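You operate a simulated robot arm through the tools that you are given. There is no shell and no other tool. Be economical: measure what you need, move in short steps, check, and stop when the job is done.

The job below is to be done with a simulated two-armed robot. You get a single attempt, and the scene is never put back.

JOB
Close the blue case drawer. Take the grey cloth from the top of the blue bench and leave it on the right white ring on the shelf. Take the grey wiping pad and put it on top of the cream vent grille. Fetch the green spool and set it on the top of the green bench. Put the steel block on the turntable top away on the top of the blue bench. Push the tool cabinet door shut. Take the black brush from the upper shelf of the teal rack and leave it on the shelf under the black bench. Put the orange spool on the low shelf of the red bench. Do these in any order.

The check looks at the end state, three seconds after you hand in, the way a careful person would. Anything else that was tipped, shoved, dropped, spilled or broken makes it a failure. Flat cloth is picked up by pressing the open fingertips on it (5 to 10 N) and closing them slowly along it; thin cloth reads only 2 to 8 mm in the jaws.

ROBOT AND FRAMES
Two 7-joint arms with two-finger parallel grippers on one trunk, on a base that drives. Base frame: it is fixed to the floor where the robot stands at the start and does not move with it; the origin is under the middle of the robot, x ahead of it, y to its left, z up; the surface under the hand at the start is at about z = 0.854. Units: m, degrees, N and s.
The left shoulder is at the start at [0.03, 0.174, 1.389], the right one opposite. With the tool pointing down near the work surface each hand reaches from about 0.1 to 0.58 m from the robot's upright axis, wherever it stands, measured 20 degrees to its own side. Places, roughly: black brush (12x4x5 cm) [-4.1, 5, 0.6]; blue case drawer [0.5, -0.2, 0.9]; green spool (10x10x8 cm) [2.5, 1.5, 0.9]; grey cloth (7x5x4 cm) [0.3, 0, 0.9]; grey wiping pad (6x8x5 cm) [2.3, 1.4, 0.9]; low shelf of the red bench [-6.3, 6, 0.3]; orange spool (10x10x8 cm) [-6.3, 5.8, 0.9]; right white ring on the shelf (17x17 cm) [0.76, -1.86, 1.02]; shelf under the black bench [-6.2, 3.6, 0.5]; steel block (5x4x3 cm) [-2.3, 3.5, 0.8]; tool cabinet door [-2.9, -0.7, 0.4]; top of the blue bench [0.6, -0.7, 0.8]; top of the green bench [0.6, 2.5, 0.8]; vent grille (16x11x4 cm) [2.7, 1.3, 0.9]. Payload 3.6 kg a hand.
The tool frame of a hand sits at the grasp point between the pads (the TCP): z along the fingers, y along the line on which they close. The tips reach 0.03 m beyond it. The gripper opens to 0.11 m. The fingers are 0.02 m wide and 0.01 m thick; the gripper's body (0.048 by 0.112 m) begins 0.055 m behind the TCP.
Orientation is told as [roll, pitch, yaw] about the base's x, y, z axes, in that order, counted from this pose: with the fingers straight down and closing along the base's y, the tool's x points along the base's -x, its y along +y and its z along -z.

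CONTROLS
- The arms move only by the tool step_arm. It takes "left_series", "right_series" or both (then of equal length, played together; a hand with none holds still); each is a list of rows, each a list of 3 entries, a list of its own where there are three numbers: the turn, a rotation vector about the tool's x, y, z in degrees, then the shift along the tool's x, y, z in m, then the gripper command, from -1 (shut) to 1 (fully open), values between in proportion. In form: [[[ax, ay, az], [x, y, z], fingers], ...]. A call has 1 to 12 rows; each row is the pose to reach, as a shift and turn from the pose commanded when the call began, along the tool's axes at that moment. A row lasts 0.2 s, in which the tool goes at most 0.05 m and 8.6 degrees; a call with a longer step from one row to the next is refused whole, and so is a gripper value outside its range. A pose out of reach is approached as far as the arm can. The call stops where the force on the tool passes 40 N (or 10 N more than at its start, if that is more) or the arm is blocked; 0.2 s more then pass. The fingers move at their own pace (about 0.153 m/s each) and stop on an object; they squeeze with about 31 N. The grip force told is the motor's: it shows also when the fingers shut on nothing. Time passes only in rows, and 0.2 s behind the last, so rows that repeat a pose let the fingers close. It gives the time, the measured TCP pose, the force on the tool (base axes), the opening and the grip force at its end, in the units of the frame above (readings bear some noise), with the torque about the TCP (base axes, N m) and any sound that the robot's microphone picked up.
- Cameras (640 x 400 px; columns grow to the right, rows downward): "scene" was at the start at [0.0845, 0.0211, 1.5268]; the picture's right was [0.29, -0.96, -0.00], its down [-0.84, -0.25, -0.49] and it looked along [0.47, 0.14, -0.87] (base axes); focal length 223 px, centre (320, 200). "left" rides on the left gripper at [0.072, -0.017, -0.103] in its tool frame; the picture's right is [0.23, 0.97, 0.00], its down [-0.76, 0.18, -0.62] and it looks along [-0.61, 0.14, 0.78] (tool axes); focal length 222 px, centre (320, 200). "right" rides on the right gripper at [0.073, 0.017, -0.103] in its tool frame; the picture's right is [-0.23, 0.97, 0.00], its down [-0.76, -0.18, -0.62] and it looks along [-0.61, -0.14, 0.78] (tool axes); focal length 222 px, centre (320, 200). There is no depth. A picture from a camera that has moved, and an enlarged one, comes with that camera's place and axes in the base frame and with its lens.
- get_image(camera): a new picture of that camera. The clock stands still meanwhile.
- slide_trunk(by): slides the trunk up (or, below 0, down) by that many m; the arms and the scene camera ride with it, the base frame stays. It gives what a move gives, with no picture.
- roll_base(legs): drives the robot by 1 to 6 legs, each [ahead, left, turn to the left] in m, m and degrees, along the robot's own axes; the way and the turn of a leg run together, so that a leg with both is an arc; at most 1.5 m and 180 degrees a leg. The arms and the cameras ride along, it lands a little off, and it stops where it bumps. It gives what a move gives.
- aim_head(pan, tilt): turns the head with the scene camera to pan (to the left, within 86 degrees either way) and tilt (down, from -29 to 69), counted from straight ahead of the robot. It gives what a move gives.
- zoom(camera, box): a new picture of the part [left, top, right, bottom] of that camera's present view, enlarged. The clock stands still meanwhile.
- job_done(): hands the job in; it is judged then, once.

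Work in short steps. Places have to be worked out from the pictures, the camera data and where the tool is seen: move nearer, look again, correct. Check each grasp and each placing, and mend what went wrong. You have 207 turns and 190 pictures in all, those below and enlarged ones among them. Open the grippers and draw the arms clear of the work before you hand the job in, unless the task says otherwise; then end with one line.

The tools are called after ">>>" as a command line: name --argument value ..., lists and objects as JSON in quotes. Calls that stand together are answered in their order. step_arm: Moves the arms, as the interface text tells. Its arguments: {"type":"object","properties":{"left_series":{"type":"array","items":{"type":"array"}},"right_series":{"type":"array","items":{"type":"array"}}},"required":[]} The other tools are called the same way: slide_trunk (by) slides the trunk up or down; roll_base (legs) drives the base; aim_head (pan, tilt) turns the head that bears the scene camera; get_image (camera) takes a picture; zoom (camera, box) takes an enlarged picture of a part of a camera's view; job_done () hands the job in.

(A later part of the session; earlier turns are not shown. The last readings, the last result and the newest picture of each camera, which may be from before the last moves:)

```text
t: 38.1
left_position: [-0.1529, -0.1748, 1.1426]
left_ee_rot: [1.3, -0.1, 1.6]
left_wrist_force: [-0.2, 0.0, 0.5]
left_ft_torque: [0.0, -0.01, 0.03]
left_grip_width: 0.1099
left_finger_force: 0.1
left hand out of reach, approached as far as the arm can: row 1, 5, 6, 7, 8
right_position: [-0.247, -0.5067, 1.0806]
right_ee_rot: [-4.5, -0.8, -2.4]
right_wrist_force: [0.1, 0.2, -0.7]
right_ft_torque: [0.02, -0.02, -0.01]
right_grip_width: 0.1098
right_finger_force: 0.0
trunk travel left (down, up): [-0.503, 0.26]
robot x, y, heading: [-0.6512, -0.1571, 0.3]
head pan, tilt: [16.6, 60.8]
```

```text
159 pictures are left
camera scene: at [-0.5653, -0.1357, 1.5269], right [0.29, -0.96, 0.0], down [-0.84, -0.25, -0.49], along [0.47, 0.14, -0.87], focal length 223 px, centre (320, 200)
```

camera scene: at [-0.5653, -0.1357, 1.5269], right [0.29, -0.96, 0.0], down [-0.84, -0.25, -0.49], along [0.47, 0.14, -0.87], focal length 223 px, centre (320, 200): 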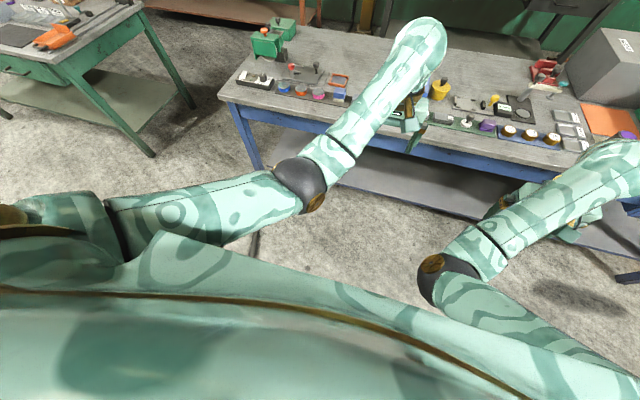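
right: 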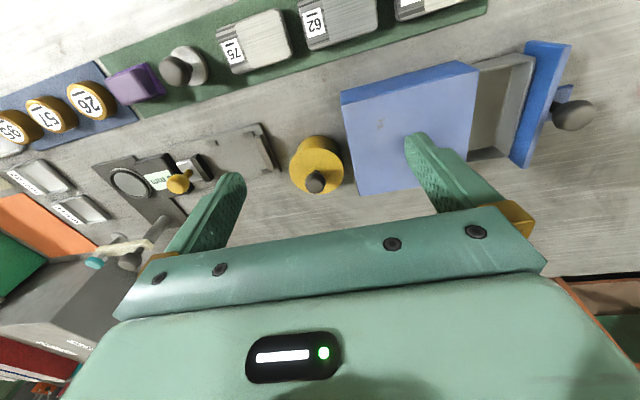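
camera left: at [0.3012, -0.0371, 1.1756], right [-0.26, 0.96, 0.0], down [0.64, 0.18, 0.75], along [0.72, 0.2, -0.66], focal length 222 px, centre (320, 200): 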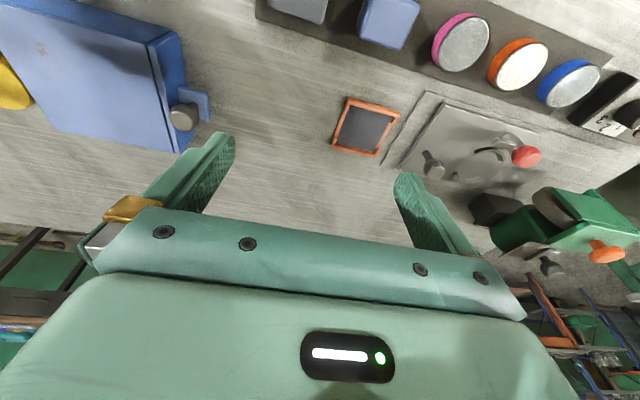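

The forearm now points inward. I draw the hand back towards the start-like pose and check.

>>> step_arm --left_series '[[[0, 0, 0], [0.02, 0.01, 0.0], 1], [[0, 0, 0], [0.04, 0.02, 0.0], 1], [[0, 0, 0], [0.06, 0.03, 0.0], 1], [[0, 0, 0], [0.08, 0.05, 0.0], 1], [[0, 0, 0], [0.09, 0.05, 0.0], 1]]'

>>> get_image --camera "scene"

```text
t: 39.3
left_position: [-0.1453, -0.1231, 1.1524]
left_ee_rot: [2.3, -9.8, 3.2]
left_wrist_force: [0.3, 0.6, 0.4]
left_ft_torque: [0.01, 0.01, 0.01]
left_grip_width: 0.1101
left_finger_force: 0.2
left hand out of reach, approached as far as the arm can: row 1, 2, 3, 4, 5
right_position: [-0.2455, -0.5061, 1.0804]
right_ee_rot: [-4.3, -0.7, -2.2]
right_wrist_force: [0.1, -0.6, 0.3]
right_ft_torque: [-0.02, 0.02, 0.02]
right_grip_width: 0.1101
right_finger_force: 0.0
trunk travel left (down, up): [-0.503, 0.26]
robot x, y, heading: [-0.6497, -0.1581, 0.1]
head pan, tilt: [16.6, 60.8]
stopped in row 5 (left hand): the arm was blocked; the commanded pose is now the measured one
```

```text
158 pictures are left
camera scene: at [-0.5644, -0.1354, 1.5268], right [0.29, -0.96, 0.0], down [-0.84, -0.25, -0.49], along [0.47, 0.14, -0.87], focal length 223 px, centre (320, 200)
```

scene: 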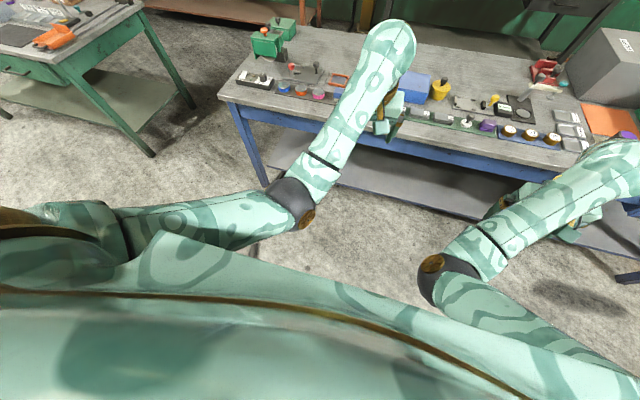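

The low elbow hits a wrist limit. I'll go out left (elbow rises), stretch forward, and then descend while stretched so the elbow stays high.

>>> step_arm --left_series '[[[0, 3, 0], [0.0, 0.04, -0.02], 1], [[0, 6, 0], [0.0, 0.08, -0.04], 1], [[0, 9.8, 0], [0.0, 0.12, -0.06], 1], [[0, 9.8, 0], [0.0, 0.16, -0.08], 1], [[0, 9.8, 0], [0.0, 0.2, -0.1], 1], [[0, 9.8, 0], [0.0, 0.24, -0.12], 1], [[0, 9.8, 0], [0.0, 0.28, -0.12], 1], [[0, 9.8, 0], [0.0, 0.32, -0.12], 1], [[0, 9.8, 0], [0.0, 0.36, -0.12], 1], [[0, 9.8, 0], [0.0, 0.4, -0.12], 1], [[0, 9.8, 0], [0.0, 0.44, -0.12], 1], [[0, 9.8, 0], [0.0, 0.48, -0.12], 1]]'

>>> step_arm --left_series '[[[0, 0, 0], [-0.04, 0.0, 0.0], 1], [[0, 0, 0], [-0.07, -0.03, 0.0], 1], [[0, 0, 0], [-0.09, -0.07, 0.0], 1], [[0, 0, 0], [-0.11, -0.11, 0.0], 1], [[0, 0, 0], [-0.12, -0.15, 0.0], 1], [[0, 0, 0], [-0.13, -0.19, 0.0], 1], [[0, 0, 0], [-0.13, -0.21, 0.04], 1], [[0, 0, 0], [-0.13, -0.21, 0.08], 1], [[0, 0, 0], [-0.12, -0.21, 0.12], 1], [[0, 0, 0], [-0.11, -0.21, 0.16], 1], [[0, 0, 0], [-0.1, -0.21, 0.2], 1]]'

>>> get_image --camera "scene"

```text
t: 41.9
left_position: [-0.1954, 0.3469, 1.2813]
left_ee_rot: [1.9, 0.5, 3.3]
left_wrist_force: [0.2, 0.4, 0.8]
left_ft_torque: [-0.03, -0.01, 0.01]
left_grip_width: 0.11
left_finger_force: 0.1
left hand out of reach, approached as far as the arm can: row 1, 2, 3, 4, 5, 6, 7, 8
right_position: [-0.2457, -0.5051, 1.0803]
right_ee_rot: [-4.5, -0.7, -2.3]
right_wrist_force: [-0.2, 0.0, 0.8]
right_ft_torque: [-0.02, 0.0, -0.02]
right_grip_width: 0.11
right_finger_force: 0.0
trunk travel left (down, up): [-0.503, 0.26]
robot x, y, heading: [-0.6445, -0.1586, 0.3]
head pan, tilt: [16.6, 60.8]
```

```text
t: 44.3
left_position: [-0.0841, 0.1478, 1.0781]
left_ee_rot: [1.9, 0.3, 3.4]
left_wrist_force: [-0.2, 0.0, -0.2]
left_ft_torque: [-0.01, 0.02, -0.02]
left_grip_width: 0.1101
left_finger_force: 0.0
right_position: [-0.2461, -0.5059, 1.0798]
right_ee_rot: [-4.4, -0.8, -2.3]
right_wrist_force: [-0.1, -0.5, 1.2]
right_ft_torque: [-0.01, 0.05, 0.02]
right_grip_width: 0.11
right_finger_force: 0.1
trunk travel left (down, up): [-0.503, 0.26]
robot x, y, heading: [-0.6487, -0.1612, 0.4]
head pan, tilt: [16.6, 60.8]
```

```text
157 pictures are left
camera scene: at [-0.5645, -0.1352, 1.5268], right [0.29, -0.96, 0.0], down [-0.84, -0.25, -0.49], along [0.47, 0.14, -0.87], focal length 223 px, centre (320, 200)
```

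scene: 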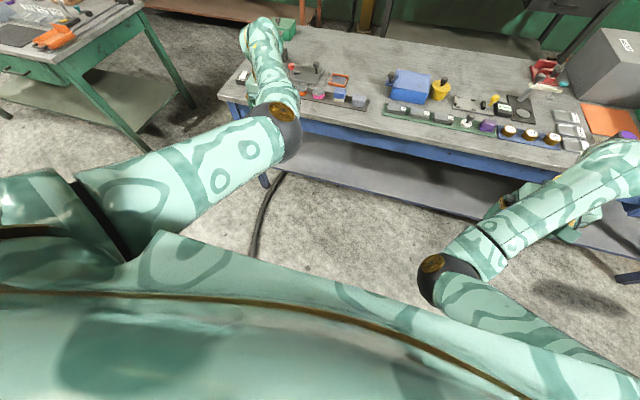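

I raise the trunk, so that the forearms point downward more steeply at bench height, and descend.

>>> slide_trunk --by 0.2

>>> step_arm --left_series '[[[0, 0, 0], [0.0, 0, 0.04], 1], [[0, 0, 0], [0, 0, 0.08], 1], [[0, 0, 0], [0, 0, 0.12], 1], [[0, 0, 0], [0, 0, 0.16], 1], [[0, 0, 0], [0, 0.0, 0.2], 1], [[0, 0, 0], [0.03, -0.03, 0.22], 1], [[0, 0, 0], [0.06, -0.06, 0.24], 1], [[0, 0, 0], [0.09, -0.09, 0.26], 1], [[0, 0, 0], [0.11, -0.12, 0.28], 1], [[1, 0, 3], [0.12, -0.15, 0.3], 1], [[1, 0, 3], [0.12, -0.15, 0.3], 1]]'

>>> get_image --camera "scene"

```text
t: 46.4
left_position: [-0.085, 0.1495, 1.2772]
left_ee_rot: [2.0, 0.4, 3.2]
left_wrist_force: [-0.1, -0.6, 0.1]
left_ft_torque: [0.01, -0.03, -0.01]
left_grip_width: 0.1099
left_finger_force: 0.0
right_position: [-0.2468, -0.5083, 1.2801]
right_ee_rot: [-4.6, -0.8, -2.3]
right_wrist_force: [0.1, 0.6, -0.3]
right_ft_torque: [0.0, 0.01, -0.01]
right_grip_width: 0.11
right_finger_force: 0.0
trunk travel left (down, up): [-0.703, 0.06]
robot x, y, heading: [-0.6474, -0.1517, 0.3]
head pan, tilt: [16.6, 60.8]
```

```text
t: 48.8
left_position: [-0.205, 0.0132, 0.9793]
left_ee_rot: [0.9, 0.5, 0.2]
left_wrist_force: [0.0, 0.2, 0.2]
left_ft_torque: [-0.03, 0.0, 0.01]
left_grip_width: 0.1099
left_finger_force: 0.0
left hand out of reach, approached as far as the arm can: row 4, 5, 6, 7, 8, 10, 11
right_position: [-0.2457, -0.5078, 1.2797]
right_ee_rot: [-4.6, -0.7, -2.5]
right_wrist_force: [-0.1, -0.2, -0.2]
right_ft_torque: [0.01, 0.01, 0.0]
right_grip_width: 0.1101
right_finger_force: 0.1
trunk travel left (down, up): [-0.703, 0.06]
robot x, y, heading: [-0.6521, -0.1599, 0.2]
head pan, tilt: [16.6, 60.8]
```

```text
156 pictures are left
camera scene: at [-0.5762, -0.1352, 1.7272], right [0.29, -0.96, 0.0], down [-0.84, -0.25, -0.49], along [0.47, 0.14, -0.87], focal length 223 px, centre (320, 200)
```

scene: 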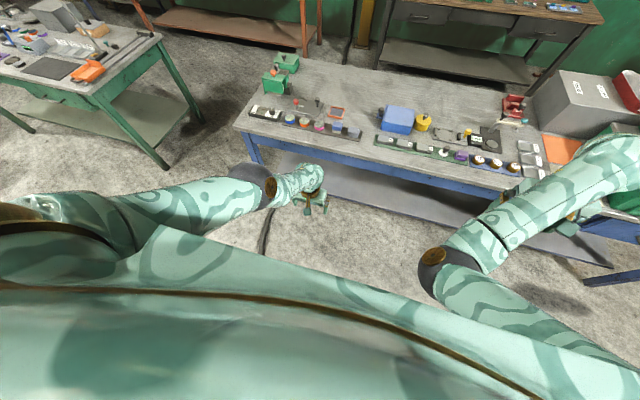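

Now the elbow is outside and the hand is at a good relative place (0.445, 0.17). I drive forward so the hand comes over the cloth.

>>> roll_base --legs '[[0.53, -0.055, 0]]'

>>> get_image --camera "left"

>>> get_image --camera "scene"

```text
t: 52.0
left_position: [0.3347, -0.0358, 0.9803]
left_ee_rot: [1.0, 0.4, 0.7]
left_wrist_force: [-0.4, 0.1, -0.1]
left_ft_torque: [0.02, 0.01, -0.02]
left_grip_width: 0.11
left_finger_force: 0.0
right_position: [0.296, -0.5569, 1.2799]
right_ee_rot: [-4.6, -0.8, -1.9]
right_wrist_force: [0.2, 0.2, 0.3]
right_ft_torque: [0.01, 0.01, -0.02]
right_grip_width: 0.11
right_finger_force: 0.0
trunk travel left (down, up): [-0.703, 0.06]
robot x, y, heading: [-0.1074, -0.2064, 0.4]
head pan, tilt: [16.6, 60.8]
```

```text
155 pictures are left
camera left: at [0.2617, -0.0552, 1.0832], right [-0.24, 0.97, 0.02], down [0.76, 0.18, 0.62], along [0.6, 0.16, -0.78], focal length 222 px, centre (320, 200)
```

left: 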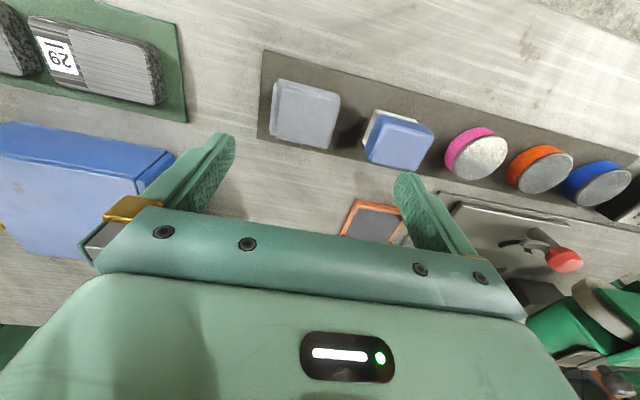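

```text
154 pictures are left
camera scene: at [-0.0362, -0.1863, 1.7273], right [0.3, -0.96, 0.0], down [-0.83, -0.26, -0.49], along [0.47, 0.14, -0.87], focal length 223 px, centre (320, 200)
```

scene: 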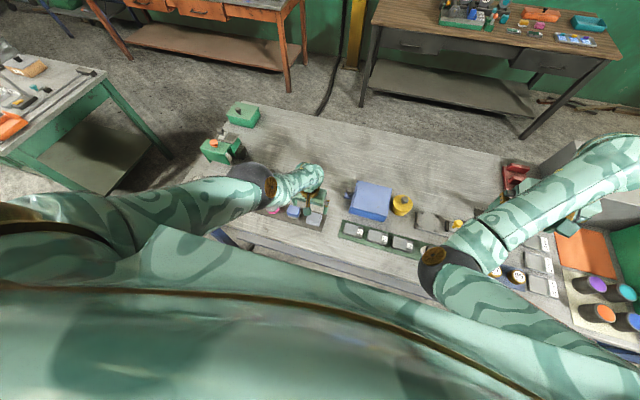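

The cloth's top centre is about (0.315, −0.049), with a neighbour block close in y; I'll turn the hand 90° so the fingers close along x, and centre over it.

>>> step_arm --left_series '[[[0, 0, 8], [0.002, -0.001, 0.0], 1], [[0, 0, 16], [0.004, -0.003, 0.0], 1], [[0, 0, 24], [0.006, -0.005, 0.0], 1], [[0, 0, 32], [0.01, -0.008, 0.0], 1], [[0, 0, 40], [0.015, -0.01, 0.0], 1], [[0, 0, 48], [0.018, -0.013, 0.0], 1], [[0, 0, 56], [0.018, -0.013, 0.0], 1], [[0, 0, 64], [0.018, -0.013, 0.0], 1], [[0, 0, 72], [0.018, -0.013, 0.0], 1], [[0, 0, 80], [0.018, -0.013, 0.0], 1], [[0, 0, 88], [0.018, -0.013, 0.0], 1], [[0, 0, 88], [0.018, -0.013, 0.0], 1]]'

>>> get_image --camera "left"

>>> get_image --camera "scene"

```text
t: 54.6
left_position: [0.3231, -0.0498, 0.9737]
left_ee_rot: [-0.5, 1.0, -87.5]
left_wrist_force: [0.0, 0.0, -0.1]
left_ft_torque: [0.01, 0.04, 0.0]
left_grip_width: 0.11
left_finger_force: 0.1
left hand out of reach, approached as far as the arm can: row 4, 5, 6, 7, 8, 9, 10, 11, 12
right_position: [0.2969, -0.5572, 1.2801]
right_ee_rot: [-4.6, -0.8, -2.0]
right_wrist_force: [1.0, 0.1, 0.1]
right_ft_torque: [-0.01, 0.01, -0.01]
right_grip_width: 0.11
right_finger_force: 0.1
trunk travel left (down, up): [-0.703, 0.06]
robot x, y, heading: [-0.1107, -0.2089, 0.5]
head pan, tilt: [16.6, 60.8]
```

```text
153 pictures are left
camera left: at [0.3032, 0.0206, 1.0777], right [0.96, 0.27, 0.0], down [0.22, -0.76, 0.61], along [0.16, -0.59, -0.79], focal length 222 px, centre (320, 200)
```

left: 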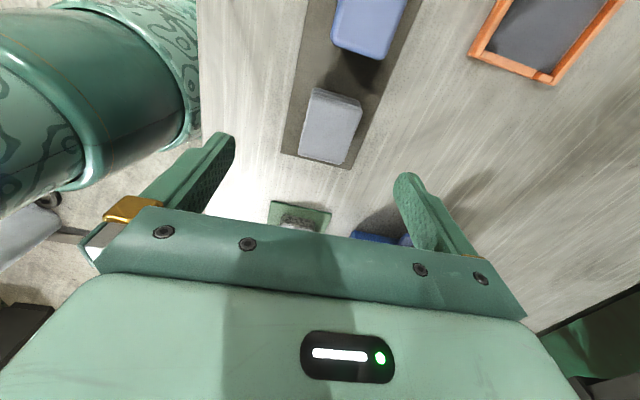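

```text
152 pictures are left
camera scene: at [-0.0358, -0.1864, 1.7273], right [0.3, -0.96, 0.0], down [-0.83, -0.26, -0.49], along [0.47, 0.14, -0.87], focal length 223 px, centre (320, 200)
```

scene: 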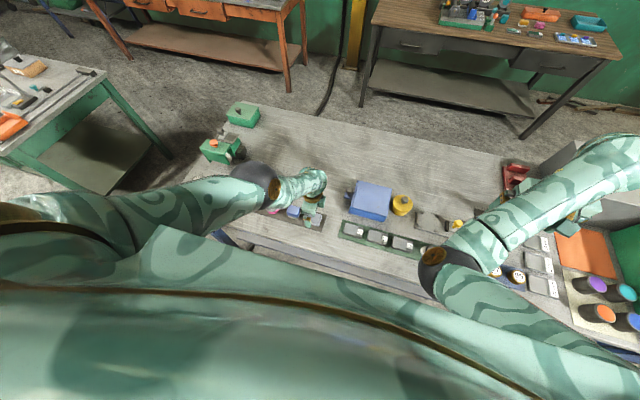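

The hand is turned and the cloth lies centred between the fingers. I descend in steps toward TCP z≈0.895.

>>> step_arm --left_series '[[[0, 0, 0], [0.003, 0.001, 0.02], 1], [[0, 0, 0], [0.005, 0.002, 0.04], 1], [[0, 0, 0], [0.005, 0.002, 0.06], 1], [[0, 0, 0], [0.005, 0.002, 0.078], 1], [[0, 0, 0], [0.005, 0.002, 0.078], 1]]'

>>> get_image --camera "left"

```text
t: 55.8
left_position: [0.2756, -0.0274, 0.9266]
left_ee_rot: [-0.4, 1.0, -87.5]
left_wrist_force: [0.9, -0.3, -0.4]
left_ft_torque: [-0.03, 0.01, -0.02]
left_grip_width: 0.1102
left_finger_force: 0.1
left hand out of reach, approached as far as the arm can: row 1, 2, 3, 4, 5
right_position: [0.2967, -0.5575, 1.2818]
right_ee_rot: [-4.6, -0.8, -2.1]
right_wrist_force: [0.0, 0.0, -0.7]
right_ft_torque: [0.03, 0.02, 0.02]
right_grip_width: 0.1103
right_finger_force: 0.0
trunk travel left (down, up): [-0.703, 0.06]
robot x, y, heading: [-0.1067, -0.2082, 0.6]
head pan, tilt: [16.6, 60.8]
```

```text
151 pictures are left
camera left: at [0.2564, 0.0414, 1.0318], right [0.96, 0.27, 0.0], down [0.22, -0.76, 0.61], along [0.16, -0.59, -0.79], focal length 222 px, centre (320, 200)
```

left: 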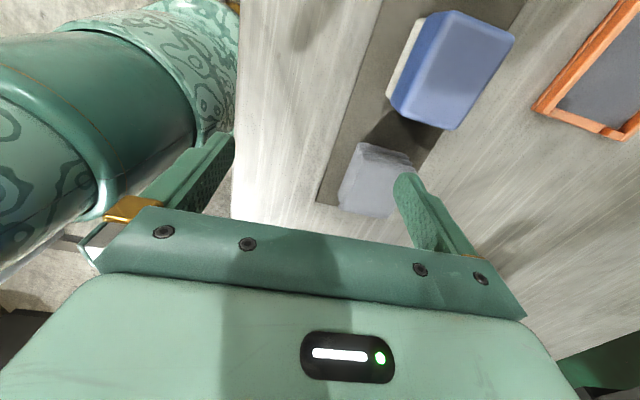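

The trunk is too high for that low a reach. I go back up over the cloth, and will lower with the trunk instead.

>>> step_arm --left_series '[[[0, 0, 0], [-0.006, 0.015, -0.02], 1], [[0, 0, 0], [-0.012, 0.03, -0.04], 1], [[0, 0, 0], [-0.016, 0.05, -0.053], 1], [[0, 0, 0], [-0.016, 0.05, -0.053], 1]]'

>>> slide_trunk --by -0.05

>>> get_image --camera "left"

```text
t: 56.8
left_position: [0.3319, -0.0429, 0.9806]
left_ee_rot: [-0.5, 1.0, -87.5]
left_wrist_force: [0.2, 0.0, 0.6]
left_ft_torque: [0.0, -0.01, -0.02]
left_grip_width: 0.1102
left_finger_force: 0.0
left hand out of reach, approached as far as the arm can: row 1, 2, 3
right_position: [0.2966, -0.5563, 1.2815]
right_ee_rot: [-4.7, -0.8, -2.0]
right_wrist_force: [0.7, -0.2, -0.2]
right_ft_torque: [-0.01, 0.0, 0.04]
right_grip_width: 0.1099
right_finger_force: 0.1
trunk travel left (down, up): [-0.703, 0.06]
robot x, y, heading: [-0.1086, -0.2064, 0.5]
head pan, tilt: [16.6, 60.8]
```

```text
t: 57.7
left_position: [0.3317, -0.0436, 0.93]
left_ee_rot: [-0.5, 1.1, -87.4]
left_wrist_force: [-0.8, 0.3, -0.1]
left_ft_torque: [-0.03, 0.01, 0.02]
left_grip_width: 0.1098
left_finger_force: 0.1
right_position: [0.2952, -0.5671, 1.2329]
right_ee_rot: [-5.7, -0.9, -2.8]
right_wrist_force: [0.3, -0.3, -0.2]
right_ft_torque: [0.0, -0.01, 0.0]
right_grip_width: 0.1099
right_finger_force: 0.0
trunk travel left (down, up): [-0.653, 0.11]
robot x, y, heading: [-0.1034, -0.2115, 0.4]
head pan, tilt: [16.6, 60.8]
```

```text
150 pictures are left
camera left: at [0.3109, 0.0257, 1.034], right [0.96, 0.27, -0.01], down [0.22, -0.76, 0.61], along [0.16, -0.59, -0.79], focal length 222 px, centre (320, 200)
```

left: 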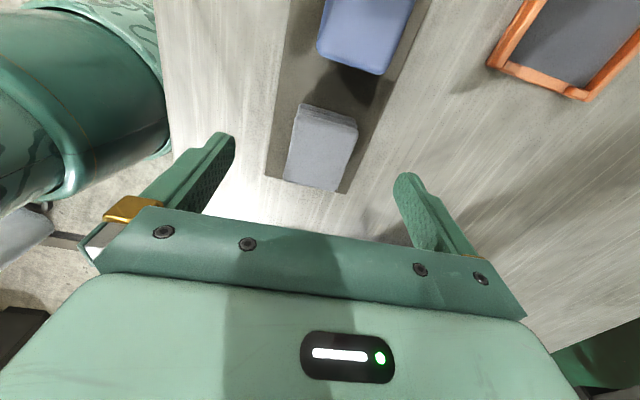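

The cloth (a folded stack) is centred at about (0.327, −0.035). I correct slightly and lower the trunk 3.5 cm.

>>> step_arm --left_series '[[[0, 0, 0], [0.008, -0.004, 0.0], 1], [[0, 0, 0], [0.008, -0.004, 0.0], 1]]'

>>> slide_trunk --by -0.035

>>> get_image --camera "left"

```text
t: 58.3
left_position: [0.3296, -0.0367, 0.9272]
left_ee_rot: [-0.6, 1.0, -87.4]
left_wrist_force: [-0.8, -0.4, 0.4]
left_ft_torque: [0.0, 0.01, 0.01]
left_grip_width: 0.1101
left_finger_force: 0.1
left hand out of reach, approached as far as the arm can: row 1, 2
right_position: [0.2957, -0.5657, 1.2331]
right_ee_rot: [-5.3, -1.0, -2.7]
right_wrist_force: [0.0, -0.6, 0.9]
right_ft_torque: [-0.01, 0.01, 0.04]
right_grip_width: 0.1103
right_finger_force: 0.1
trunk travel left (down, up): [-0.653, 0.11]
robot x, y, heading: [-0.1081, -0.2087, 0.6]
head pan, tilt: [16.6, 60.8]
```

```text
t: 59.1
left_position: [0.3296, -0.0374, 0.8912]
left_ee_rot: [-0.6, 0.9, -87.4]
left_wrist_force: [-0.9, -0.4, 0.1]
left_ft_torque: [0.02, 0.02, 0.01]
left_grip_width: 0.11
left_finger_force: 0.1
right_position: [0.2946, -0.5725, 1.1993]
right_ee_rot: [-6.3, -1.0, -3.1]
right_wrist_force: [-0.3, 0.9, 0.2]
right_ft_torque: [-0.02, 0.03, 0.04]
right_grip_width: 0.11
right_finger_force: 0.0
trunk travel left (down, up): [-0.618, 0.145]
robot x, y, heading: [-0.1106, -0.2113, 0.6]
head pan, tilt: [16.6, 60.8]
```

```text
149 pictures are left
camera left: at [0.3098, 0.0323, 0.9961], right [0.96, 0.27, -0.01], down [0.22, -0.76, 0.61], along [0.16, -0.59, -0.79], focal length 222 px, centre (320, 200)
```

left: 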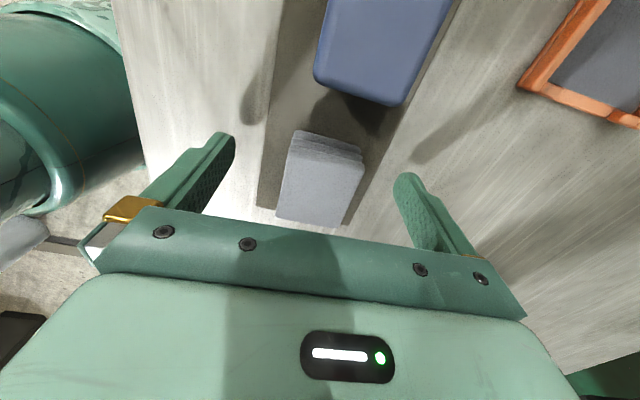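

The tips reach just below the cloth's top; I lower a further 1 cm and watch the force.

>>> slide_trunk --by -0.01

>>> get_image --camera "left"

```text
t: 59.7
left_position: [0.3311, -0.0374, 0.8817]
left_ee_rot: [-0.7, 1.0, -87.4]
left_wrist_force: [0.6, 0.4, -0.3]
left_ft_torque: [0.01, 0.0, -0.01]
left_grip_width: 0.1101
left_finger_force: 0.0
right_position: [0.2955, -0.5771, 1.1899]
right_ee_rot: [-6.7, -1.0, -3.5]
right_wrist_force: [0.2, -0.4, -0.1]
right_ft_torque: [0.01, -0.02, -0.01]
right_grip_width: 0.1098
right_finger_force: 0.1
trunk travel left (down, up): [-0.608, 0.155]
robot x, y, heading: [-0.1089, -0.207, 0.6]
head pan, tilt: [16.6, 60.8]
```

```text
148 pictures are left
camera left: at [0.3099, 0.0322, 0.9859], right [0.96, 0.27, -0.01], down [0.22, -0.76, 0.61], along [0.16, -0.59, -0.79], focal length 222 px, centre (320, 200)
```

left: 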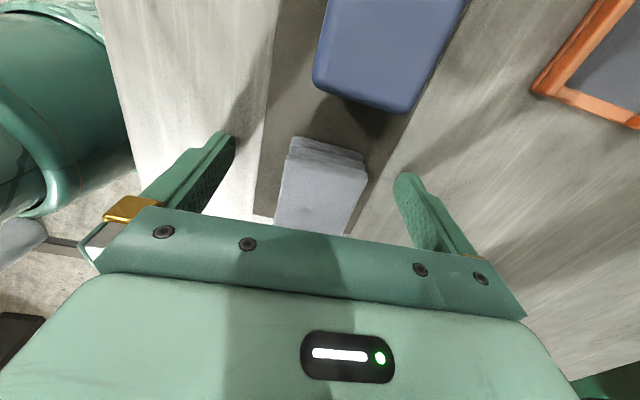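

Now I close the fingers on the folded cloth.

>>> step_arm --left_series '[[[0, 0, 0], [0, 0, 0.0], 0.4], [[0, 0, 0], [0, 0, 0.0], 0.0], [[0, 0, 0], [0, 0, 0], -0.4], [[0, 0, 0], [0, 0, 0], -0.8], [[0, 0, 0], [0, 0, 0], -1], [[0, 0, 0], [0, 0, 0], -1]]'

>>> get_image --camera "left"

```text
t: 61.1
left_position: [0.3323, -0.0361, 0.881]
left_ee_rot: [-0.5, 1.0, -87.4]
left_wrist_force: [8.2, 2.6, 3.9]
left_ft_torque: [0.05, -0.47, -0.65]
left_grip_width: 0.0839
left_finger_force: 44.7
right_position: [0.2969, -0.5746, 1.1913]
right_ee_rot: [-6.3, -1.4, -3.3]
right_wrist_force: [0.9, 0.0, -0.3]
right_ft_torque: [0.02, 0.0, -0.01]
right_grip_width: 0.1103
right_finger_force: 0.1
trunk travel left (down, up): [-0.608, 0.155]
robot x, y, heading: [-0.1093, -0.2118, 0.7]
head pan, tilt: [16.6, 60.8]
```

```text
147 pictures are left
camera left: at [0.3114, 0.0323, 0.986], right [0.96, 0.27, -0.01], down [0.22, -0.76, 0.61], along [0.16, -0.59, -0.79], focal length 222 px, centre (320, 200)
```

left: 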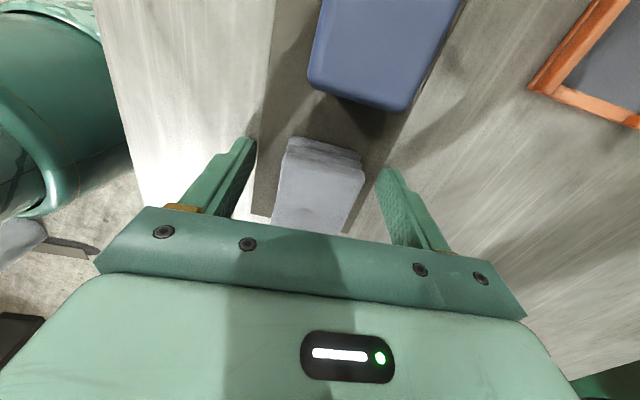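

The tips pinched the tray edge (8.4 cm) rather than the cloth. I open, raise 1 cm and close again.

>>> step_arm --left_series '[[[0, 0, 0], [0, 0, 0.0], 0.9], [[0, 0, 0], [0, 0, 0.0], 0.9]]'

>>> slide_trunk --by 0.01

>>> step_arm --left_series '[[[0, 0, 0], [0, 0, 0.0], 0.4], [[0, 0, 0], [0, 0, 0.0], 0.2], [[0, 0, 0], [0, 0, 0], -0.1], [[0, 0, 0], [0, 0, 0], -0.4], [[0, 0, 0], [0, 0, 0], -0.7], [[0, 0, 0], [0, 0, 0], -1], [[0, 0, 0], [0, 0, 0], -1]]'

>>> get_image --camera "left"

```text
t: 61.7
left_position: [0.3281, -0.037, 0.8813]
left_ee_rot: [-0.6, 1.1, -87.3]
left_wrist_force: [0.4, -0.2, 0.5]
left_ft_torque: [0.0, -0.05, -0.01]
left_grip_width: 0.1045
left_finger_force: 0.1
right_position: [0.2961, -0.5729, 1.192]
right_ee_rot: [-6.2, -1.4, -3.3]
right_wrist_force: [-0.9, 0.8, -0.3]
right_ft_torque: [0.0, -0.01, 0.0]
right_grip_width: 0.1099
right_finger_force: 0.1
trunk travel left (down, up): [-0.608, 0.155]
robot x, y, heading: [-0.1095, -0.2108, 0.5]
head pan, tilt: [16.6, 60.8]
```

```text
t: 62.2
left_position: [0.3293, -0.0368, 0.8909]
left_ee_rot: [-0.6, 1.1, -87.3]
left_wrist_force: [-0.4, -0.1, -0.1]
left_ft_torque: [0.01, 0.04, 0.02]
left_grip_width: 0.1043
left_finger_force: 0.0
right_position: [0.2937, -0.5788, 1.2001]
right_ee_rot: [-6.8, -0.9, -3.7]
right_wrist_force: [-0.8, -0.5, 0.4]
right_ft_torque: [-0.04, -0.04, -0.02]
right_grip_width: 0.1102
right_finger_force: 0.1
trunk travel left (down, up): [-0.618, 0.145]
robot x, y, heading: [-0.1063, -0.2103, 0.5]
head pan, tilt: [16.6, 60.8]
```

```text
t: 63.8
left_position: [0.3296, -0.0372, 0.8915]
left_ee_rot: [-0.6, 0.9, -87.4]
left_wrist_force: [0.3, -0.4, 0.2]
left_ft_torque: [-0.07, -0.05, -0.08]
left_grip_width: 0.0453
left_finger_force: 30.7
right_position: [0.2959, -0.577, 1.2018]
right_ee_rot: [-6.4, -1.3, -3.5]
right_wrist_force: [0.5, 0.6, -0.3]
right_ft_torque: [0.01, 0.02, -0.02]
right_grip_width: 0.1098
right_finger_force: 0.1
trunk travel left (down, up): [-0.618, 0.145]
robot x, y, heading: [-0.1078, -0.2073, 0.6]
head pan, tilt: [16.6, 60.8]
```

```text
146 pictures are left
camera left: at [0.31, 0.032, 0.9959], right [0.96, 0.27, -0.01], down [0.22, -0.76, 0.61], along [0.16, -0.59, -0.79], focal length 222 px, centre (320, 200)
```

left: 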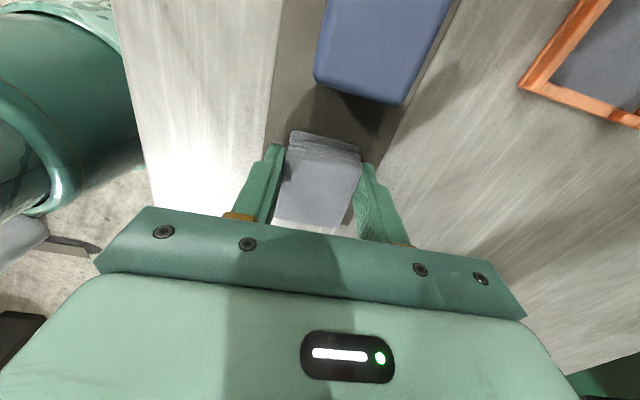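

Gripped at 4.5 cm. I lift with the trunk and check that the cloth comes along.

>>> slide_trunk --by 0.14

>>> get_image --camera "left"

>>> aim_head --pan -70 --tilt 35

>>> get_image --camera "scene"

```text
t: 65.5
left_position: [0.3287, -0.0379, 1.0312]
left_ee_rot: [-0.6, 1.0, -87.4]
left_wrist_force: [-0.4, -0.3, -0.7]
left_ft_torque: [0.01, -0.03, 0.01]
left_grip_width: 0.0449
left_finger_force: 31.2
right_position: [0.2966, -0.5768, 1.342]
right_ee_rot: [-6.4, -1.4, -3.4]
right_wrist_force: [-0.8, -0.4, -0.6]
right_ft_torque: [0.02, 0.01, -0.03]
right_grip_width: 0.1099
right_finger_force: 0.2
trunk travel left (down, up): [-0.758, 0.005]
robot x, y, heading: [-0.1061, -0.2092, 0.6]
head pan, tilt: [16.6, 60.8]
```

```text
145 pictures are left
camera left: at [0.3101, 0.0321, 1.1356], right [0.96, 0.27, -0.01], down [0.22, -0.76, 0.61], along [0.16, -0.59, -0.79], focal length 222 px, centre (320, 200)
```

left: 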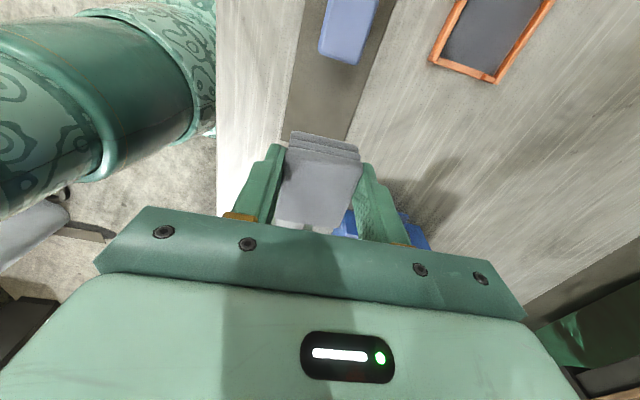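

```text
t: 67.1
left_position: [0.3294, -0.0371, 1.0305]
left_ee_rot: [-0.5, 1.0, -87.4]
left_wrist_force: [0.8, -0.1, 0.2]
left_ft_torque: [0.01, 0.0, -0.01]
left_grip_width: 0.045
left_finger_force: 30.4
right_position: [0.2977, -0.5759, 1.3424]
right_ee_rot: [-6.3, -1.4, -3.4]
right_wrist_force: [0.5, -0.4, -0.2]
right_ft_torque: [0.02, -0.02, 0.01]
right_grip_width: 0.11
right_finger_force: 0.1
trunk travel left (down, up): [-0.758, 0.005]
robot x, y, heading: [-0.1103, -0.2114, 0.5]
head pan, tilt: [-70.0, 35.0]
```

```text
144 pictures are left
camera scene: at [-0.0683, -0.2882, 1.8173], right [-0.94, -0.35, 0.0], down [-0.2, 0.54, -0.82], along [0.29, -0.77, -0.57], focal length 223 px, centre (320, 200)
```

scene: 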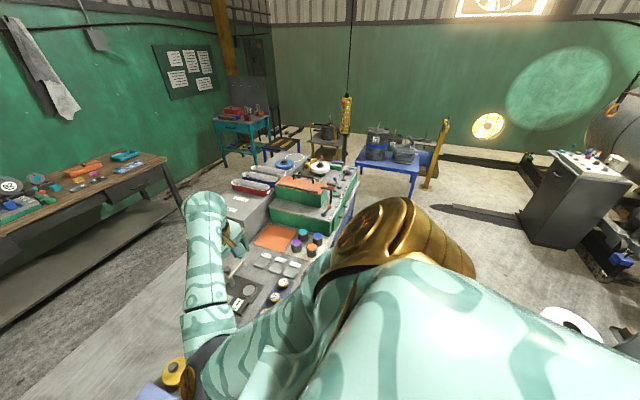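

The cloth is held. I look for the shelf with white rings around (0.76, −1.86, 1.02).

>>> zoom --camera "scene" --box '[200, 120, 380, 232]'

```text
3.56 times, centred on (290, 176) of scene
camera zoom: at [-0.0683, -0.2882, 1.8173], right [-0.94, -0.35, 0.0], down [-0.2, 0.54, -0.82], along [0.29, -0.77, -0.57], focal length 794 px, centre (427, 285)
```

zoom: 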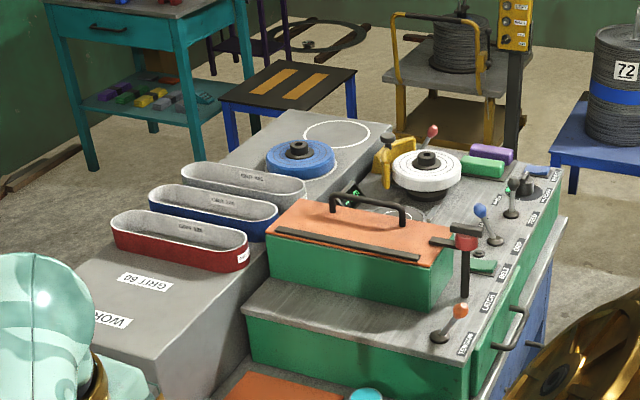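

The empty ring at the far end matches (0.76, −1.86). From the front it is too far back, so I'll reach it from the bench's far end facing +y. First raise the hand and drive there.

>>> step_arm --left_series '[[[0, 0, 0], [0, 0, -0.03], -1], [[0, 0, 0], [0, 0, -0.06], -1], [[0, 0, 0], [0, 0, -0.09], -1], [[0, 0, 0], [0, 0, -0.09], -1]]'

>>> roll_base --legs '[[-0.4, 0, 0], [0, -1.2, 0], [0, -1.2, 0]]'

>>> get_image --camera "scene"

```text
t: 68.1
left_position: [0.3724, -0.0463, 1.0826]
left_ee_rot: [-0.7, 0.9, -87.4]
left_wrist_force: [0.3, 0.4, -0.8]
left_ft_torque: [0.02, 0.05, -0.03]
left_grip_width: 0.045
left_finger_force: 31.1
left hand out of reach, approached as far as the arm can: row 1, 2, 3, 4
right_position: [0.2973, -0.5748, 1.3427]
right_ee_rot: [-6.3, -1.5, -3.4]
right_wrist_force: [0.6, -0.3, 0.1]
right_ft_torque: [0.0, 0.01, 0.01]
right_grip_width: 0.11
right_finger_force: 0.1
trunk travel left (down, up): [-0.758, 0.005]
robot x, y, heading: [-0.1119, -0.208, 0.6]
head pan, tilt: [-70.0, 35.0]
```

```text
t: 82.0
left_position: [0.0186, -2.4439, 1.0833]
left_ee_rot: [-0.5, 1.0, -86.2]
left_wrist_force: [-0.1, -0.4, -0.2]
left_ft_torque: [0.02, -0.01, 0.03]
left_grip_width: 0.0448
left_finger_force: 31.4
right_position: [-0.0449, -2.9741, 1.3442]
right_ee_rot: [-6.4, -1.6, -2.2]
right_wrist_force: [0.2, 0.0, 0.0]
right_ft_torque: [-0.02, 0.03, 0.03]
right_grip_width: 0.1098
right_finger_force: 0.1
trunk travel left (down, up): [-0.758, 0.005]
robot x, y, heading: [-0.4624, -2.6198, 1.7]
head pan, tilt: [-70.0, 35.0]
```

```text
142 pictures are left
camera scene: at [-0.4161, -2.6939, 1.8173], right [-0.93, -0.37, 0.0], down [-0.21, 0.53, -0.82], along [0.3, -0.76, -0.57], focal length 223 px, centre (320, 200)
```

scene: 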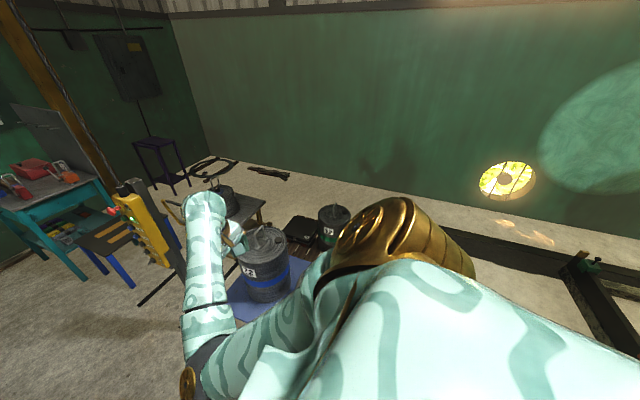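

The pendant stands at about (0.66, −3.14), so I keep y≈−2.55. I turn left to face +y and look ahead.

>>> roll_base --legs '[[0, 0, 88.5]]'

>>> aim_head --pan -30 --tilt 40

>>> get_image --camera "scene"

```text
t: 86.2
left_position: [-0.6328, -2.1406, 1.0845]
left_ee_rot: [-0.7, 0.9, 4.2]
left_wrist_force: [-0.9, -0.2, 0.2]
left_ft_torque: [0.0, 0.01, -0.02]
left_grip_width: 0.045
left_finger_force: 31.4
right_position: [-0.0985, -2.2, 1.3451]
right_ee_rot: [-6.6, -1.6, 88.0]
right_wrist_force: [-1.1, -0.3, 0.5]
right_ft_torque: [0.04, 0.01, -0.04]
right_grip_width: 0.11
right_finger_force: 0.0
trunk travel left (down, up): [-0.758, 0.005]
robot x, y, heading: [-0.4599, -2.6152, 92.5]
head pan, tilt: [-70.0, 35.0]
```

```text
t: 87.3
left_position: [-0.6321, -2.1394, 1.0841]
left_ee_rot: [-0.7, 1.0, 4.2]
left_wrist_force: [-0.4, -0.7, -1.3]
left_ft_torque: [0.01, 0.01, -0.02]
left_grip_width: 0.0448
left_finger_force: 30.7
right_position: [-0.0973, -2.1988, 1.3449]
right_ee_rot: [-6.7, -1.8, 88.0]
right_wrist_force: [-0.3, 0.0, -0.3]
right_ft_torque: [0.01, 0.05, 0.02]
right_grip_width: 0.1098
right_finger_force: 0.0
trunk travel left (down, up): [-0.758, 0.005]
robot x, y, heading: [-0.4578, -2.6149, 92.2]
head pan, tilt: [-30.0, 40.0]
```

```text
141 pictures are left
camera scene: at [-0.4199, -2.5273, 1.8097], right [0.88, -0.47, 0.0], down [-0.3, -0.57, -0.77], along [0.36, 0.68, -0.64], focal length 223 px, centre (320, 200)
```

scene: 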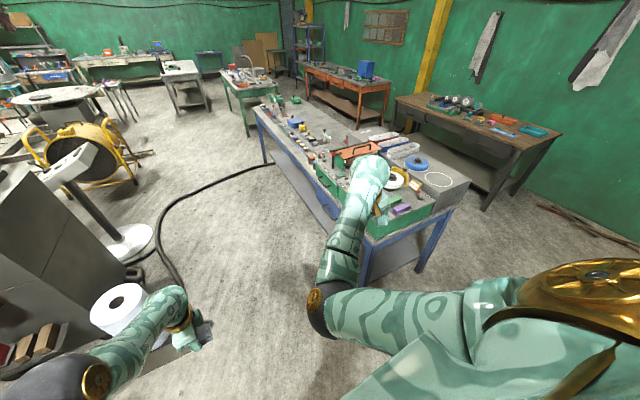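

The ring is clear in view at (0.76, −1.86). I strafe right so the left hand lines up with it, staying back first.

>>> roll_base --legs '[[0, -1.39, -2]]'

>>> aim_head --pan 15 --tilt 60

>>> get_image --camera "scene"

>>> get_image --camera "left"

```text
t: 94.2
left_position: [0.7793, -2.1148, 1.0834]
left_ee_rot: [-0.7, 1.0, 1.0]
left_wrist_force: [0.0, 0.2, 0.0]
left_ft_torque: [0.01, -0.03, 0.02]
left_grip_width: 0.0449
left_finger_force: 30.7
right_position: [1.3081, -2.204, 1.3453]
right_ee_rot: [-6.7, -1.8, 84.6]
right_wrist_force: [0.2, 0.3, 0.3]
right_ft_torque: [-0.01, 0.0, -0.01]
right_grip_width: 0.11
right_finger_force: 0.1
trunk travel left (down, up): [-0.758, 0.005]
robot x, y, heading: [0.9243, -2.6005, 88.8]
head pan, tilt: [-30.0, 40.0]
```

```text
t: 95.3
left_position: [0.7779, -2.1157, 1.0838]
left_ee_rot: [-0.7, 1.0, 0.9]
left_wrist_force: [0.9, 0.7, -0.8]
left_ft_torque: [0.03, 0.03, 0.02]
left_grip_width: 0.0449
left_finger_force: 30.9
right_position: [1.3092, -2.205, 1.345]
right_ee_rot: [-6.6, -1.7, 84.7]
right_wrist_force: [0.5, 0.2, -0.3]
right_ft_torque: [0.02, -0.01, -0.02]
right_grip_width: 0.11
right_finger_force: 0.0
trunk travel left (down, up): [-0.758, 0.005]
robot x, y, heading: [0.9262, -2.5992, 89.2]
head pan, tilt: [15.0, 60.0]
```

```text
140 pictures are left
camera scene: at [0.9089, -2.5223, 1.783], right [0.97, 0.24, 0.0], down [0.21, -0.84, -0.5], along [-0.12, 0.49, -0.87], focal length 223 px, centre (320, 200)
```

scene: 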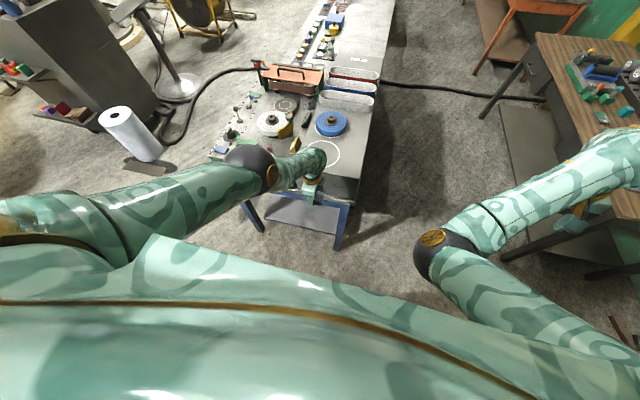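

```text
139 pictures are left
camera left: at [0.7076, -2.1324, 1.188], right [-0.24, 0.97, -0.01], down [0.77, 0.2, 0.61], along [0.59, 0.14, -0.79], focal length 222 px, centre (320, 200)
```

left: 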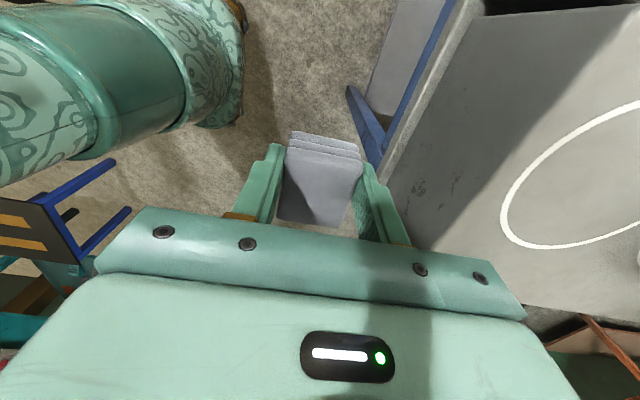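

Clear so far: the cloth bottom is ~3 cm above the shelf height. I drive ahead toward the ring.

>>> roll_base --legs '[[0.25, 0.02, 0]]'

>>> get_image --camera "left"

>>> zoom --camera "scene" --box '[220, 80, 420, 205]'

```text
t: 97.1
left_position: [0.7622, -1.8668, 1.0832]
left_ee_rot: [-0.6, 0.9, 1.3]
left_wrist_force: [-0.3, 0.5, 0.2]
left_ft_torque: [-0.01, -0.03, -0.03]
left_grip_width: 0.0451
left_finger_force: 30.7
right_position: [1.292, -1.9551, 1.3458]
right_ee_rot: [-6.7, -1.7, 84.9]
right_wrist_force: [0.5, -0.4, -0.4]
right_ft_torque: [0.01, 0.02, -0.01]
right_grip_width: 0.1101
right_finger_force: 0.1
trunk travel left (down, up): [-0.758, 0.005]
robot x, y, heading: [0.913, -2.3491, 89.1]
head pan, tilt: [15.0, 60.0]
```

```text
138 pictures are left
camera left: at [0.6906, -1.8848, 1.1882], right [-0.25, 0.97, -0.01], down [0.77, 0.2, 0.61], along [0.59, 0.15, -0.79], focal length 222 px, centre (320, 200)
```

left: 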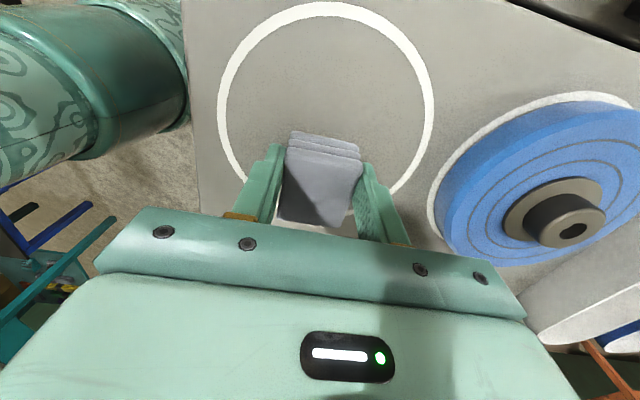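

```text
3.20 times, centred on (320, 142) of scene
camera zoom: at [0.893, -2.2745, 1.783], right [0.97, 0.25, 0.0], down [0.21, -0.84, -0.5], along [-0.12, 0.48, -0.87], focal length 714 px, centre (320, 384)
```

zoom: 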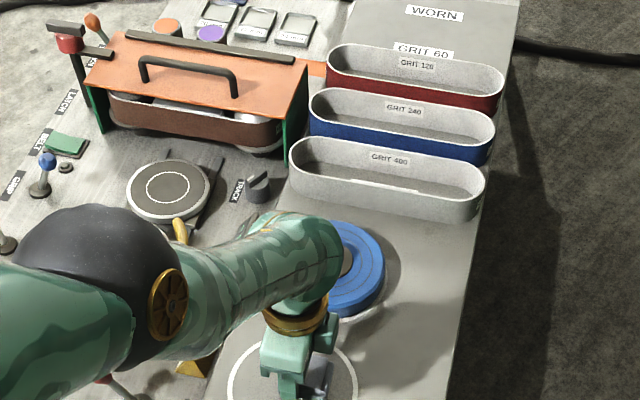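

The ring centre works out at ≈(0.755, −1.866); the hand is right over it. I lower with the trunk until the cloth touches.

>>> slide_trunk --by -0.025

>>> get_image --camera "left"

```text
t: 98.0
left_position: [0.7622, -1.8658, 1.0614]
left_ee_rot: [-0.5, 1.2, 1.1]
left_wrist_force: [0.1, -4.7, 12.7]
left_ft_torque: [0.03, -0.11, -0.13]
left_grip_width: 0.0451
left_finger_force: 31.2
right_position: [1.295, -1.9552, 1.322]
right_ee_rot: [-7.0, -1.9, 84.6]
right_wrist_force: [0.2, 0.8, -0.6]
right_ft_torque: [0.02, 0.0, 0.04]
right_grip_width: 0.1101
right_finger_force: 0.0
trunk travel left (down, up): [-0.734, 0.029]
robot x, y, heading: [0.9139, -2.35, 89.3]
head pan, tilt: [15.0, 60.0]
stopped: the force on the tool passed its limit at 43 N (the readings are from after the stop); the commanded pose is now the measured one
```

```text
136 pictures are left
camera left: at [0.6908, -1.8829, 1.1666], right [-0.25, 0.97, 0.0], down [0.77, 0.2, 0.61], along [0.59, 0.15, -0.79], focal length 222 px, centre (320, 200)
```

left: 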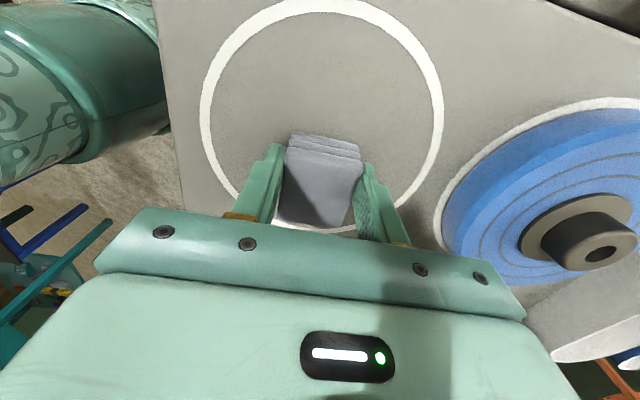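

The cloth touches the shelf inside the ring. I open the fingers and raise the hand.

>>> step_arm --left_series '[[[0, 0, 0], [0, 0, 0.0], -0.1], [[0, 0, 0], [0, 0, 0.0], 0.1], [[0, 0, 0], [0, 0, 0], 0.4], [[0, 0, 0], [0, 0, 0], 0.4]]'

>>> slide_trunk --by 0.05

>>> get_image --camera "left"

```text
t: 99.0
left_position: [0.7612, -1.8643, 1.0607]
left_ee_rot: [-0.5, 1.0, 1.1]
left_wrist_force: [-0.1, -0.4, 0.0]
left_ft_torque: [0.0, -0.02, -0.01]
left_grip_width: 0.0771
left_finger_force: 0.1
right_position: [1.2947, -1.9549, 1.3213]
right_ee_rot: [-7.1, -1.8, 84.7]
right_wrist_force: [-0.5, 0.5, 0.0]
right_ft_torque: [-0.02, 0.01, -0.02]
right_grip_width: 0.11
right_finger_force: 0.1
trunk travel left (down, up): [-0.734, 0.029]
robot x, y, heading: [0.9066, -2.3497, 88.9]
head pan, tilt: [15.0, 60.0]
```

```text
t: 99.8
left_position: [0.763, -1.8648, 1.0903]
left_ee_rot: [-0.5, 0.9, 1.1]
left_wrist_force: [-0.3, -0.7, -0.2]
left_ft_torque: [0.02, -0.02, 0.01]
left_grip_width: 0.0771
left_finger_force: 0.1
right_position: [1.296, -1.9552, 1.3514]
right_ee_rot: [-7.2, -1.8, 84.6]
right_wrist_force: [-0.6, 0.1, 1.0]
right_ft_torque: [-0.02, 0.0, 0.01]
right_grip_width: 0.1095
right_finger_force: 0.0
right hand out of reach, approached as far as the arm can: row 1
trunk travel left (down, up): [-0.763, 0.0]
robot x, y, heading: [0.9129, -2.3504, 89.2]
head pan, tilt: [15.0, 60.0]
```

```text
135 pictures are left
camera left: at [0.6905, -1.8823, 1.1944], right [-0.25, 0.97, 0.0], down [0.77, 0.2, 0.61], along [0.59, 0.15, -0.79], focal length 222 px, centre (320, 200)
```

left: 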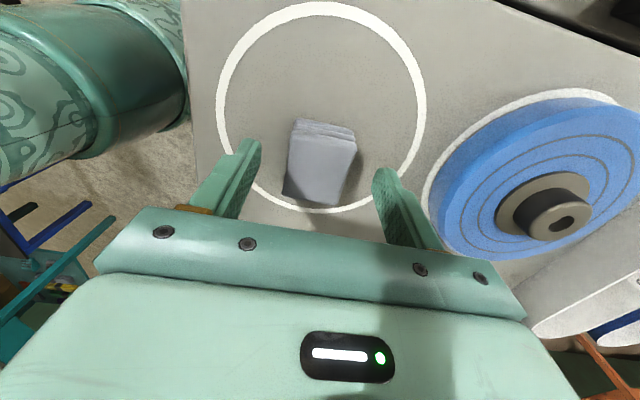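

The cloth lies inside the ring. Next the bench around (2.5, 1.4): I back off, strafe right to the aisle and look along it.

>>> roll_base --legs '[[-0.3, 0, 0], [0, -0.52, 0]]'

>>> aim_head --pan 0 --tilt 30

>>> get_image --camera "scene"

```text
t: 104.4
left_position: [1.2774, -2.1664, 1.09]
left_ee_rot: [-0.4, 1.0, 1.1]
left_wrist_force: [0.5, -0.5, 0.2]
left_ft_torque: [0.0, 0.04, -0.02]
left_grip_width: 0.0771
left_finger_force: 0.0
right_position: [1.8115, -2.2568, 1.3506]
right_ee_rot: [-7.1, -1.8, 84.7]
right_wrist_force: [-0.2, 0.7, -0.4]
right_ft_torque: [0.01, 0.01, -0.03]
right_grip_width: 0.1101
right_finger_force: 0.2
trunk travel left (down, up): [-0.763, 0.0]
robot x, y, heading: [1.4254, -2.6534, 89.2]
head pan, tilt: [15.0, 60.0]
```

```text
t: 105.3
left_position: [1.2776, -2.1651, 1.0903]
left_ee_rot: [-0.5, 1.2, 1.0]
left_wrist_force: [0.5, 0.7, -0.6]
left_ft_torque: [0.0, 0.02, -0.03]
left_grip_width: 0.0769
left_finger_force: 0.0
right_position: [1.8118, -2.257, 1.3514]
right_ee_rot: [-7.2, -1.7, 84.5]
right_wrist_force: [0.2, 1.4, -0.2]
right_ft_torque: [0.02, -0.01, 0.01]
right_grip_width: 0.1099
right_finger_force: 0.1
trunk travel left (down, up): [-0.763, 0.0]
robot x, y, heading: [1.4242, -2.6507, 89.2]
head pan, tilt: [0.0, 30.0]
```

```text
134 pictures are left
camera scene: at [1.4265, -2.5499, 1.8297], right [1.0, -0.01, 0.0], down [-0.01, -0.5, -0.87], along [0.01, 0.87, -0.5], focal length 223 px, centre (320, 200)
```

scene: 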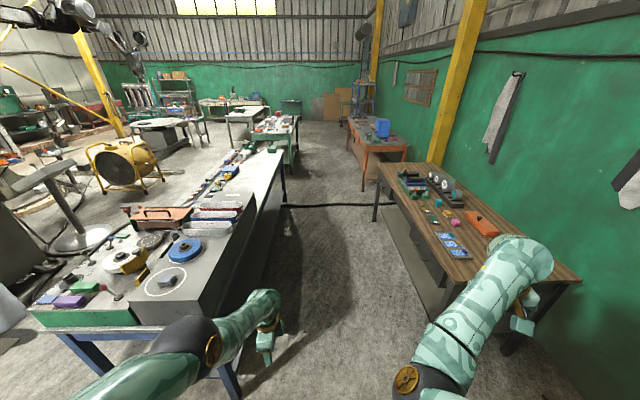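

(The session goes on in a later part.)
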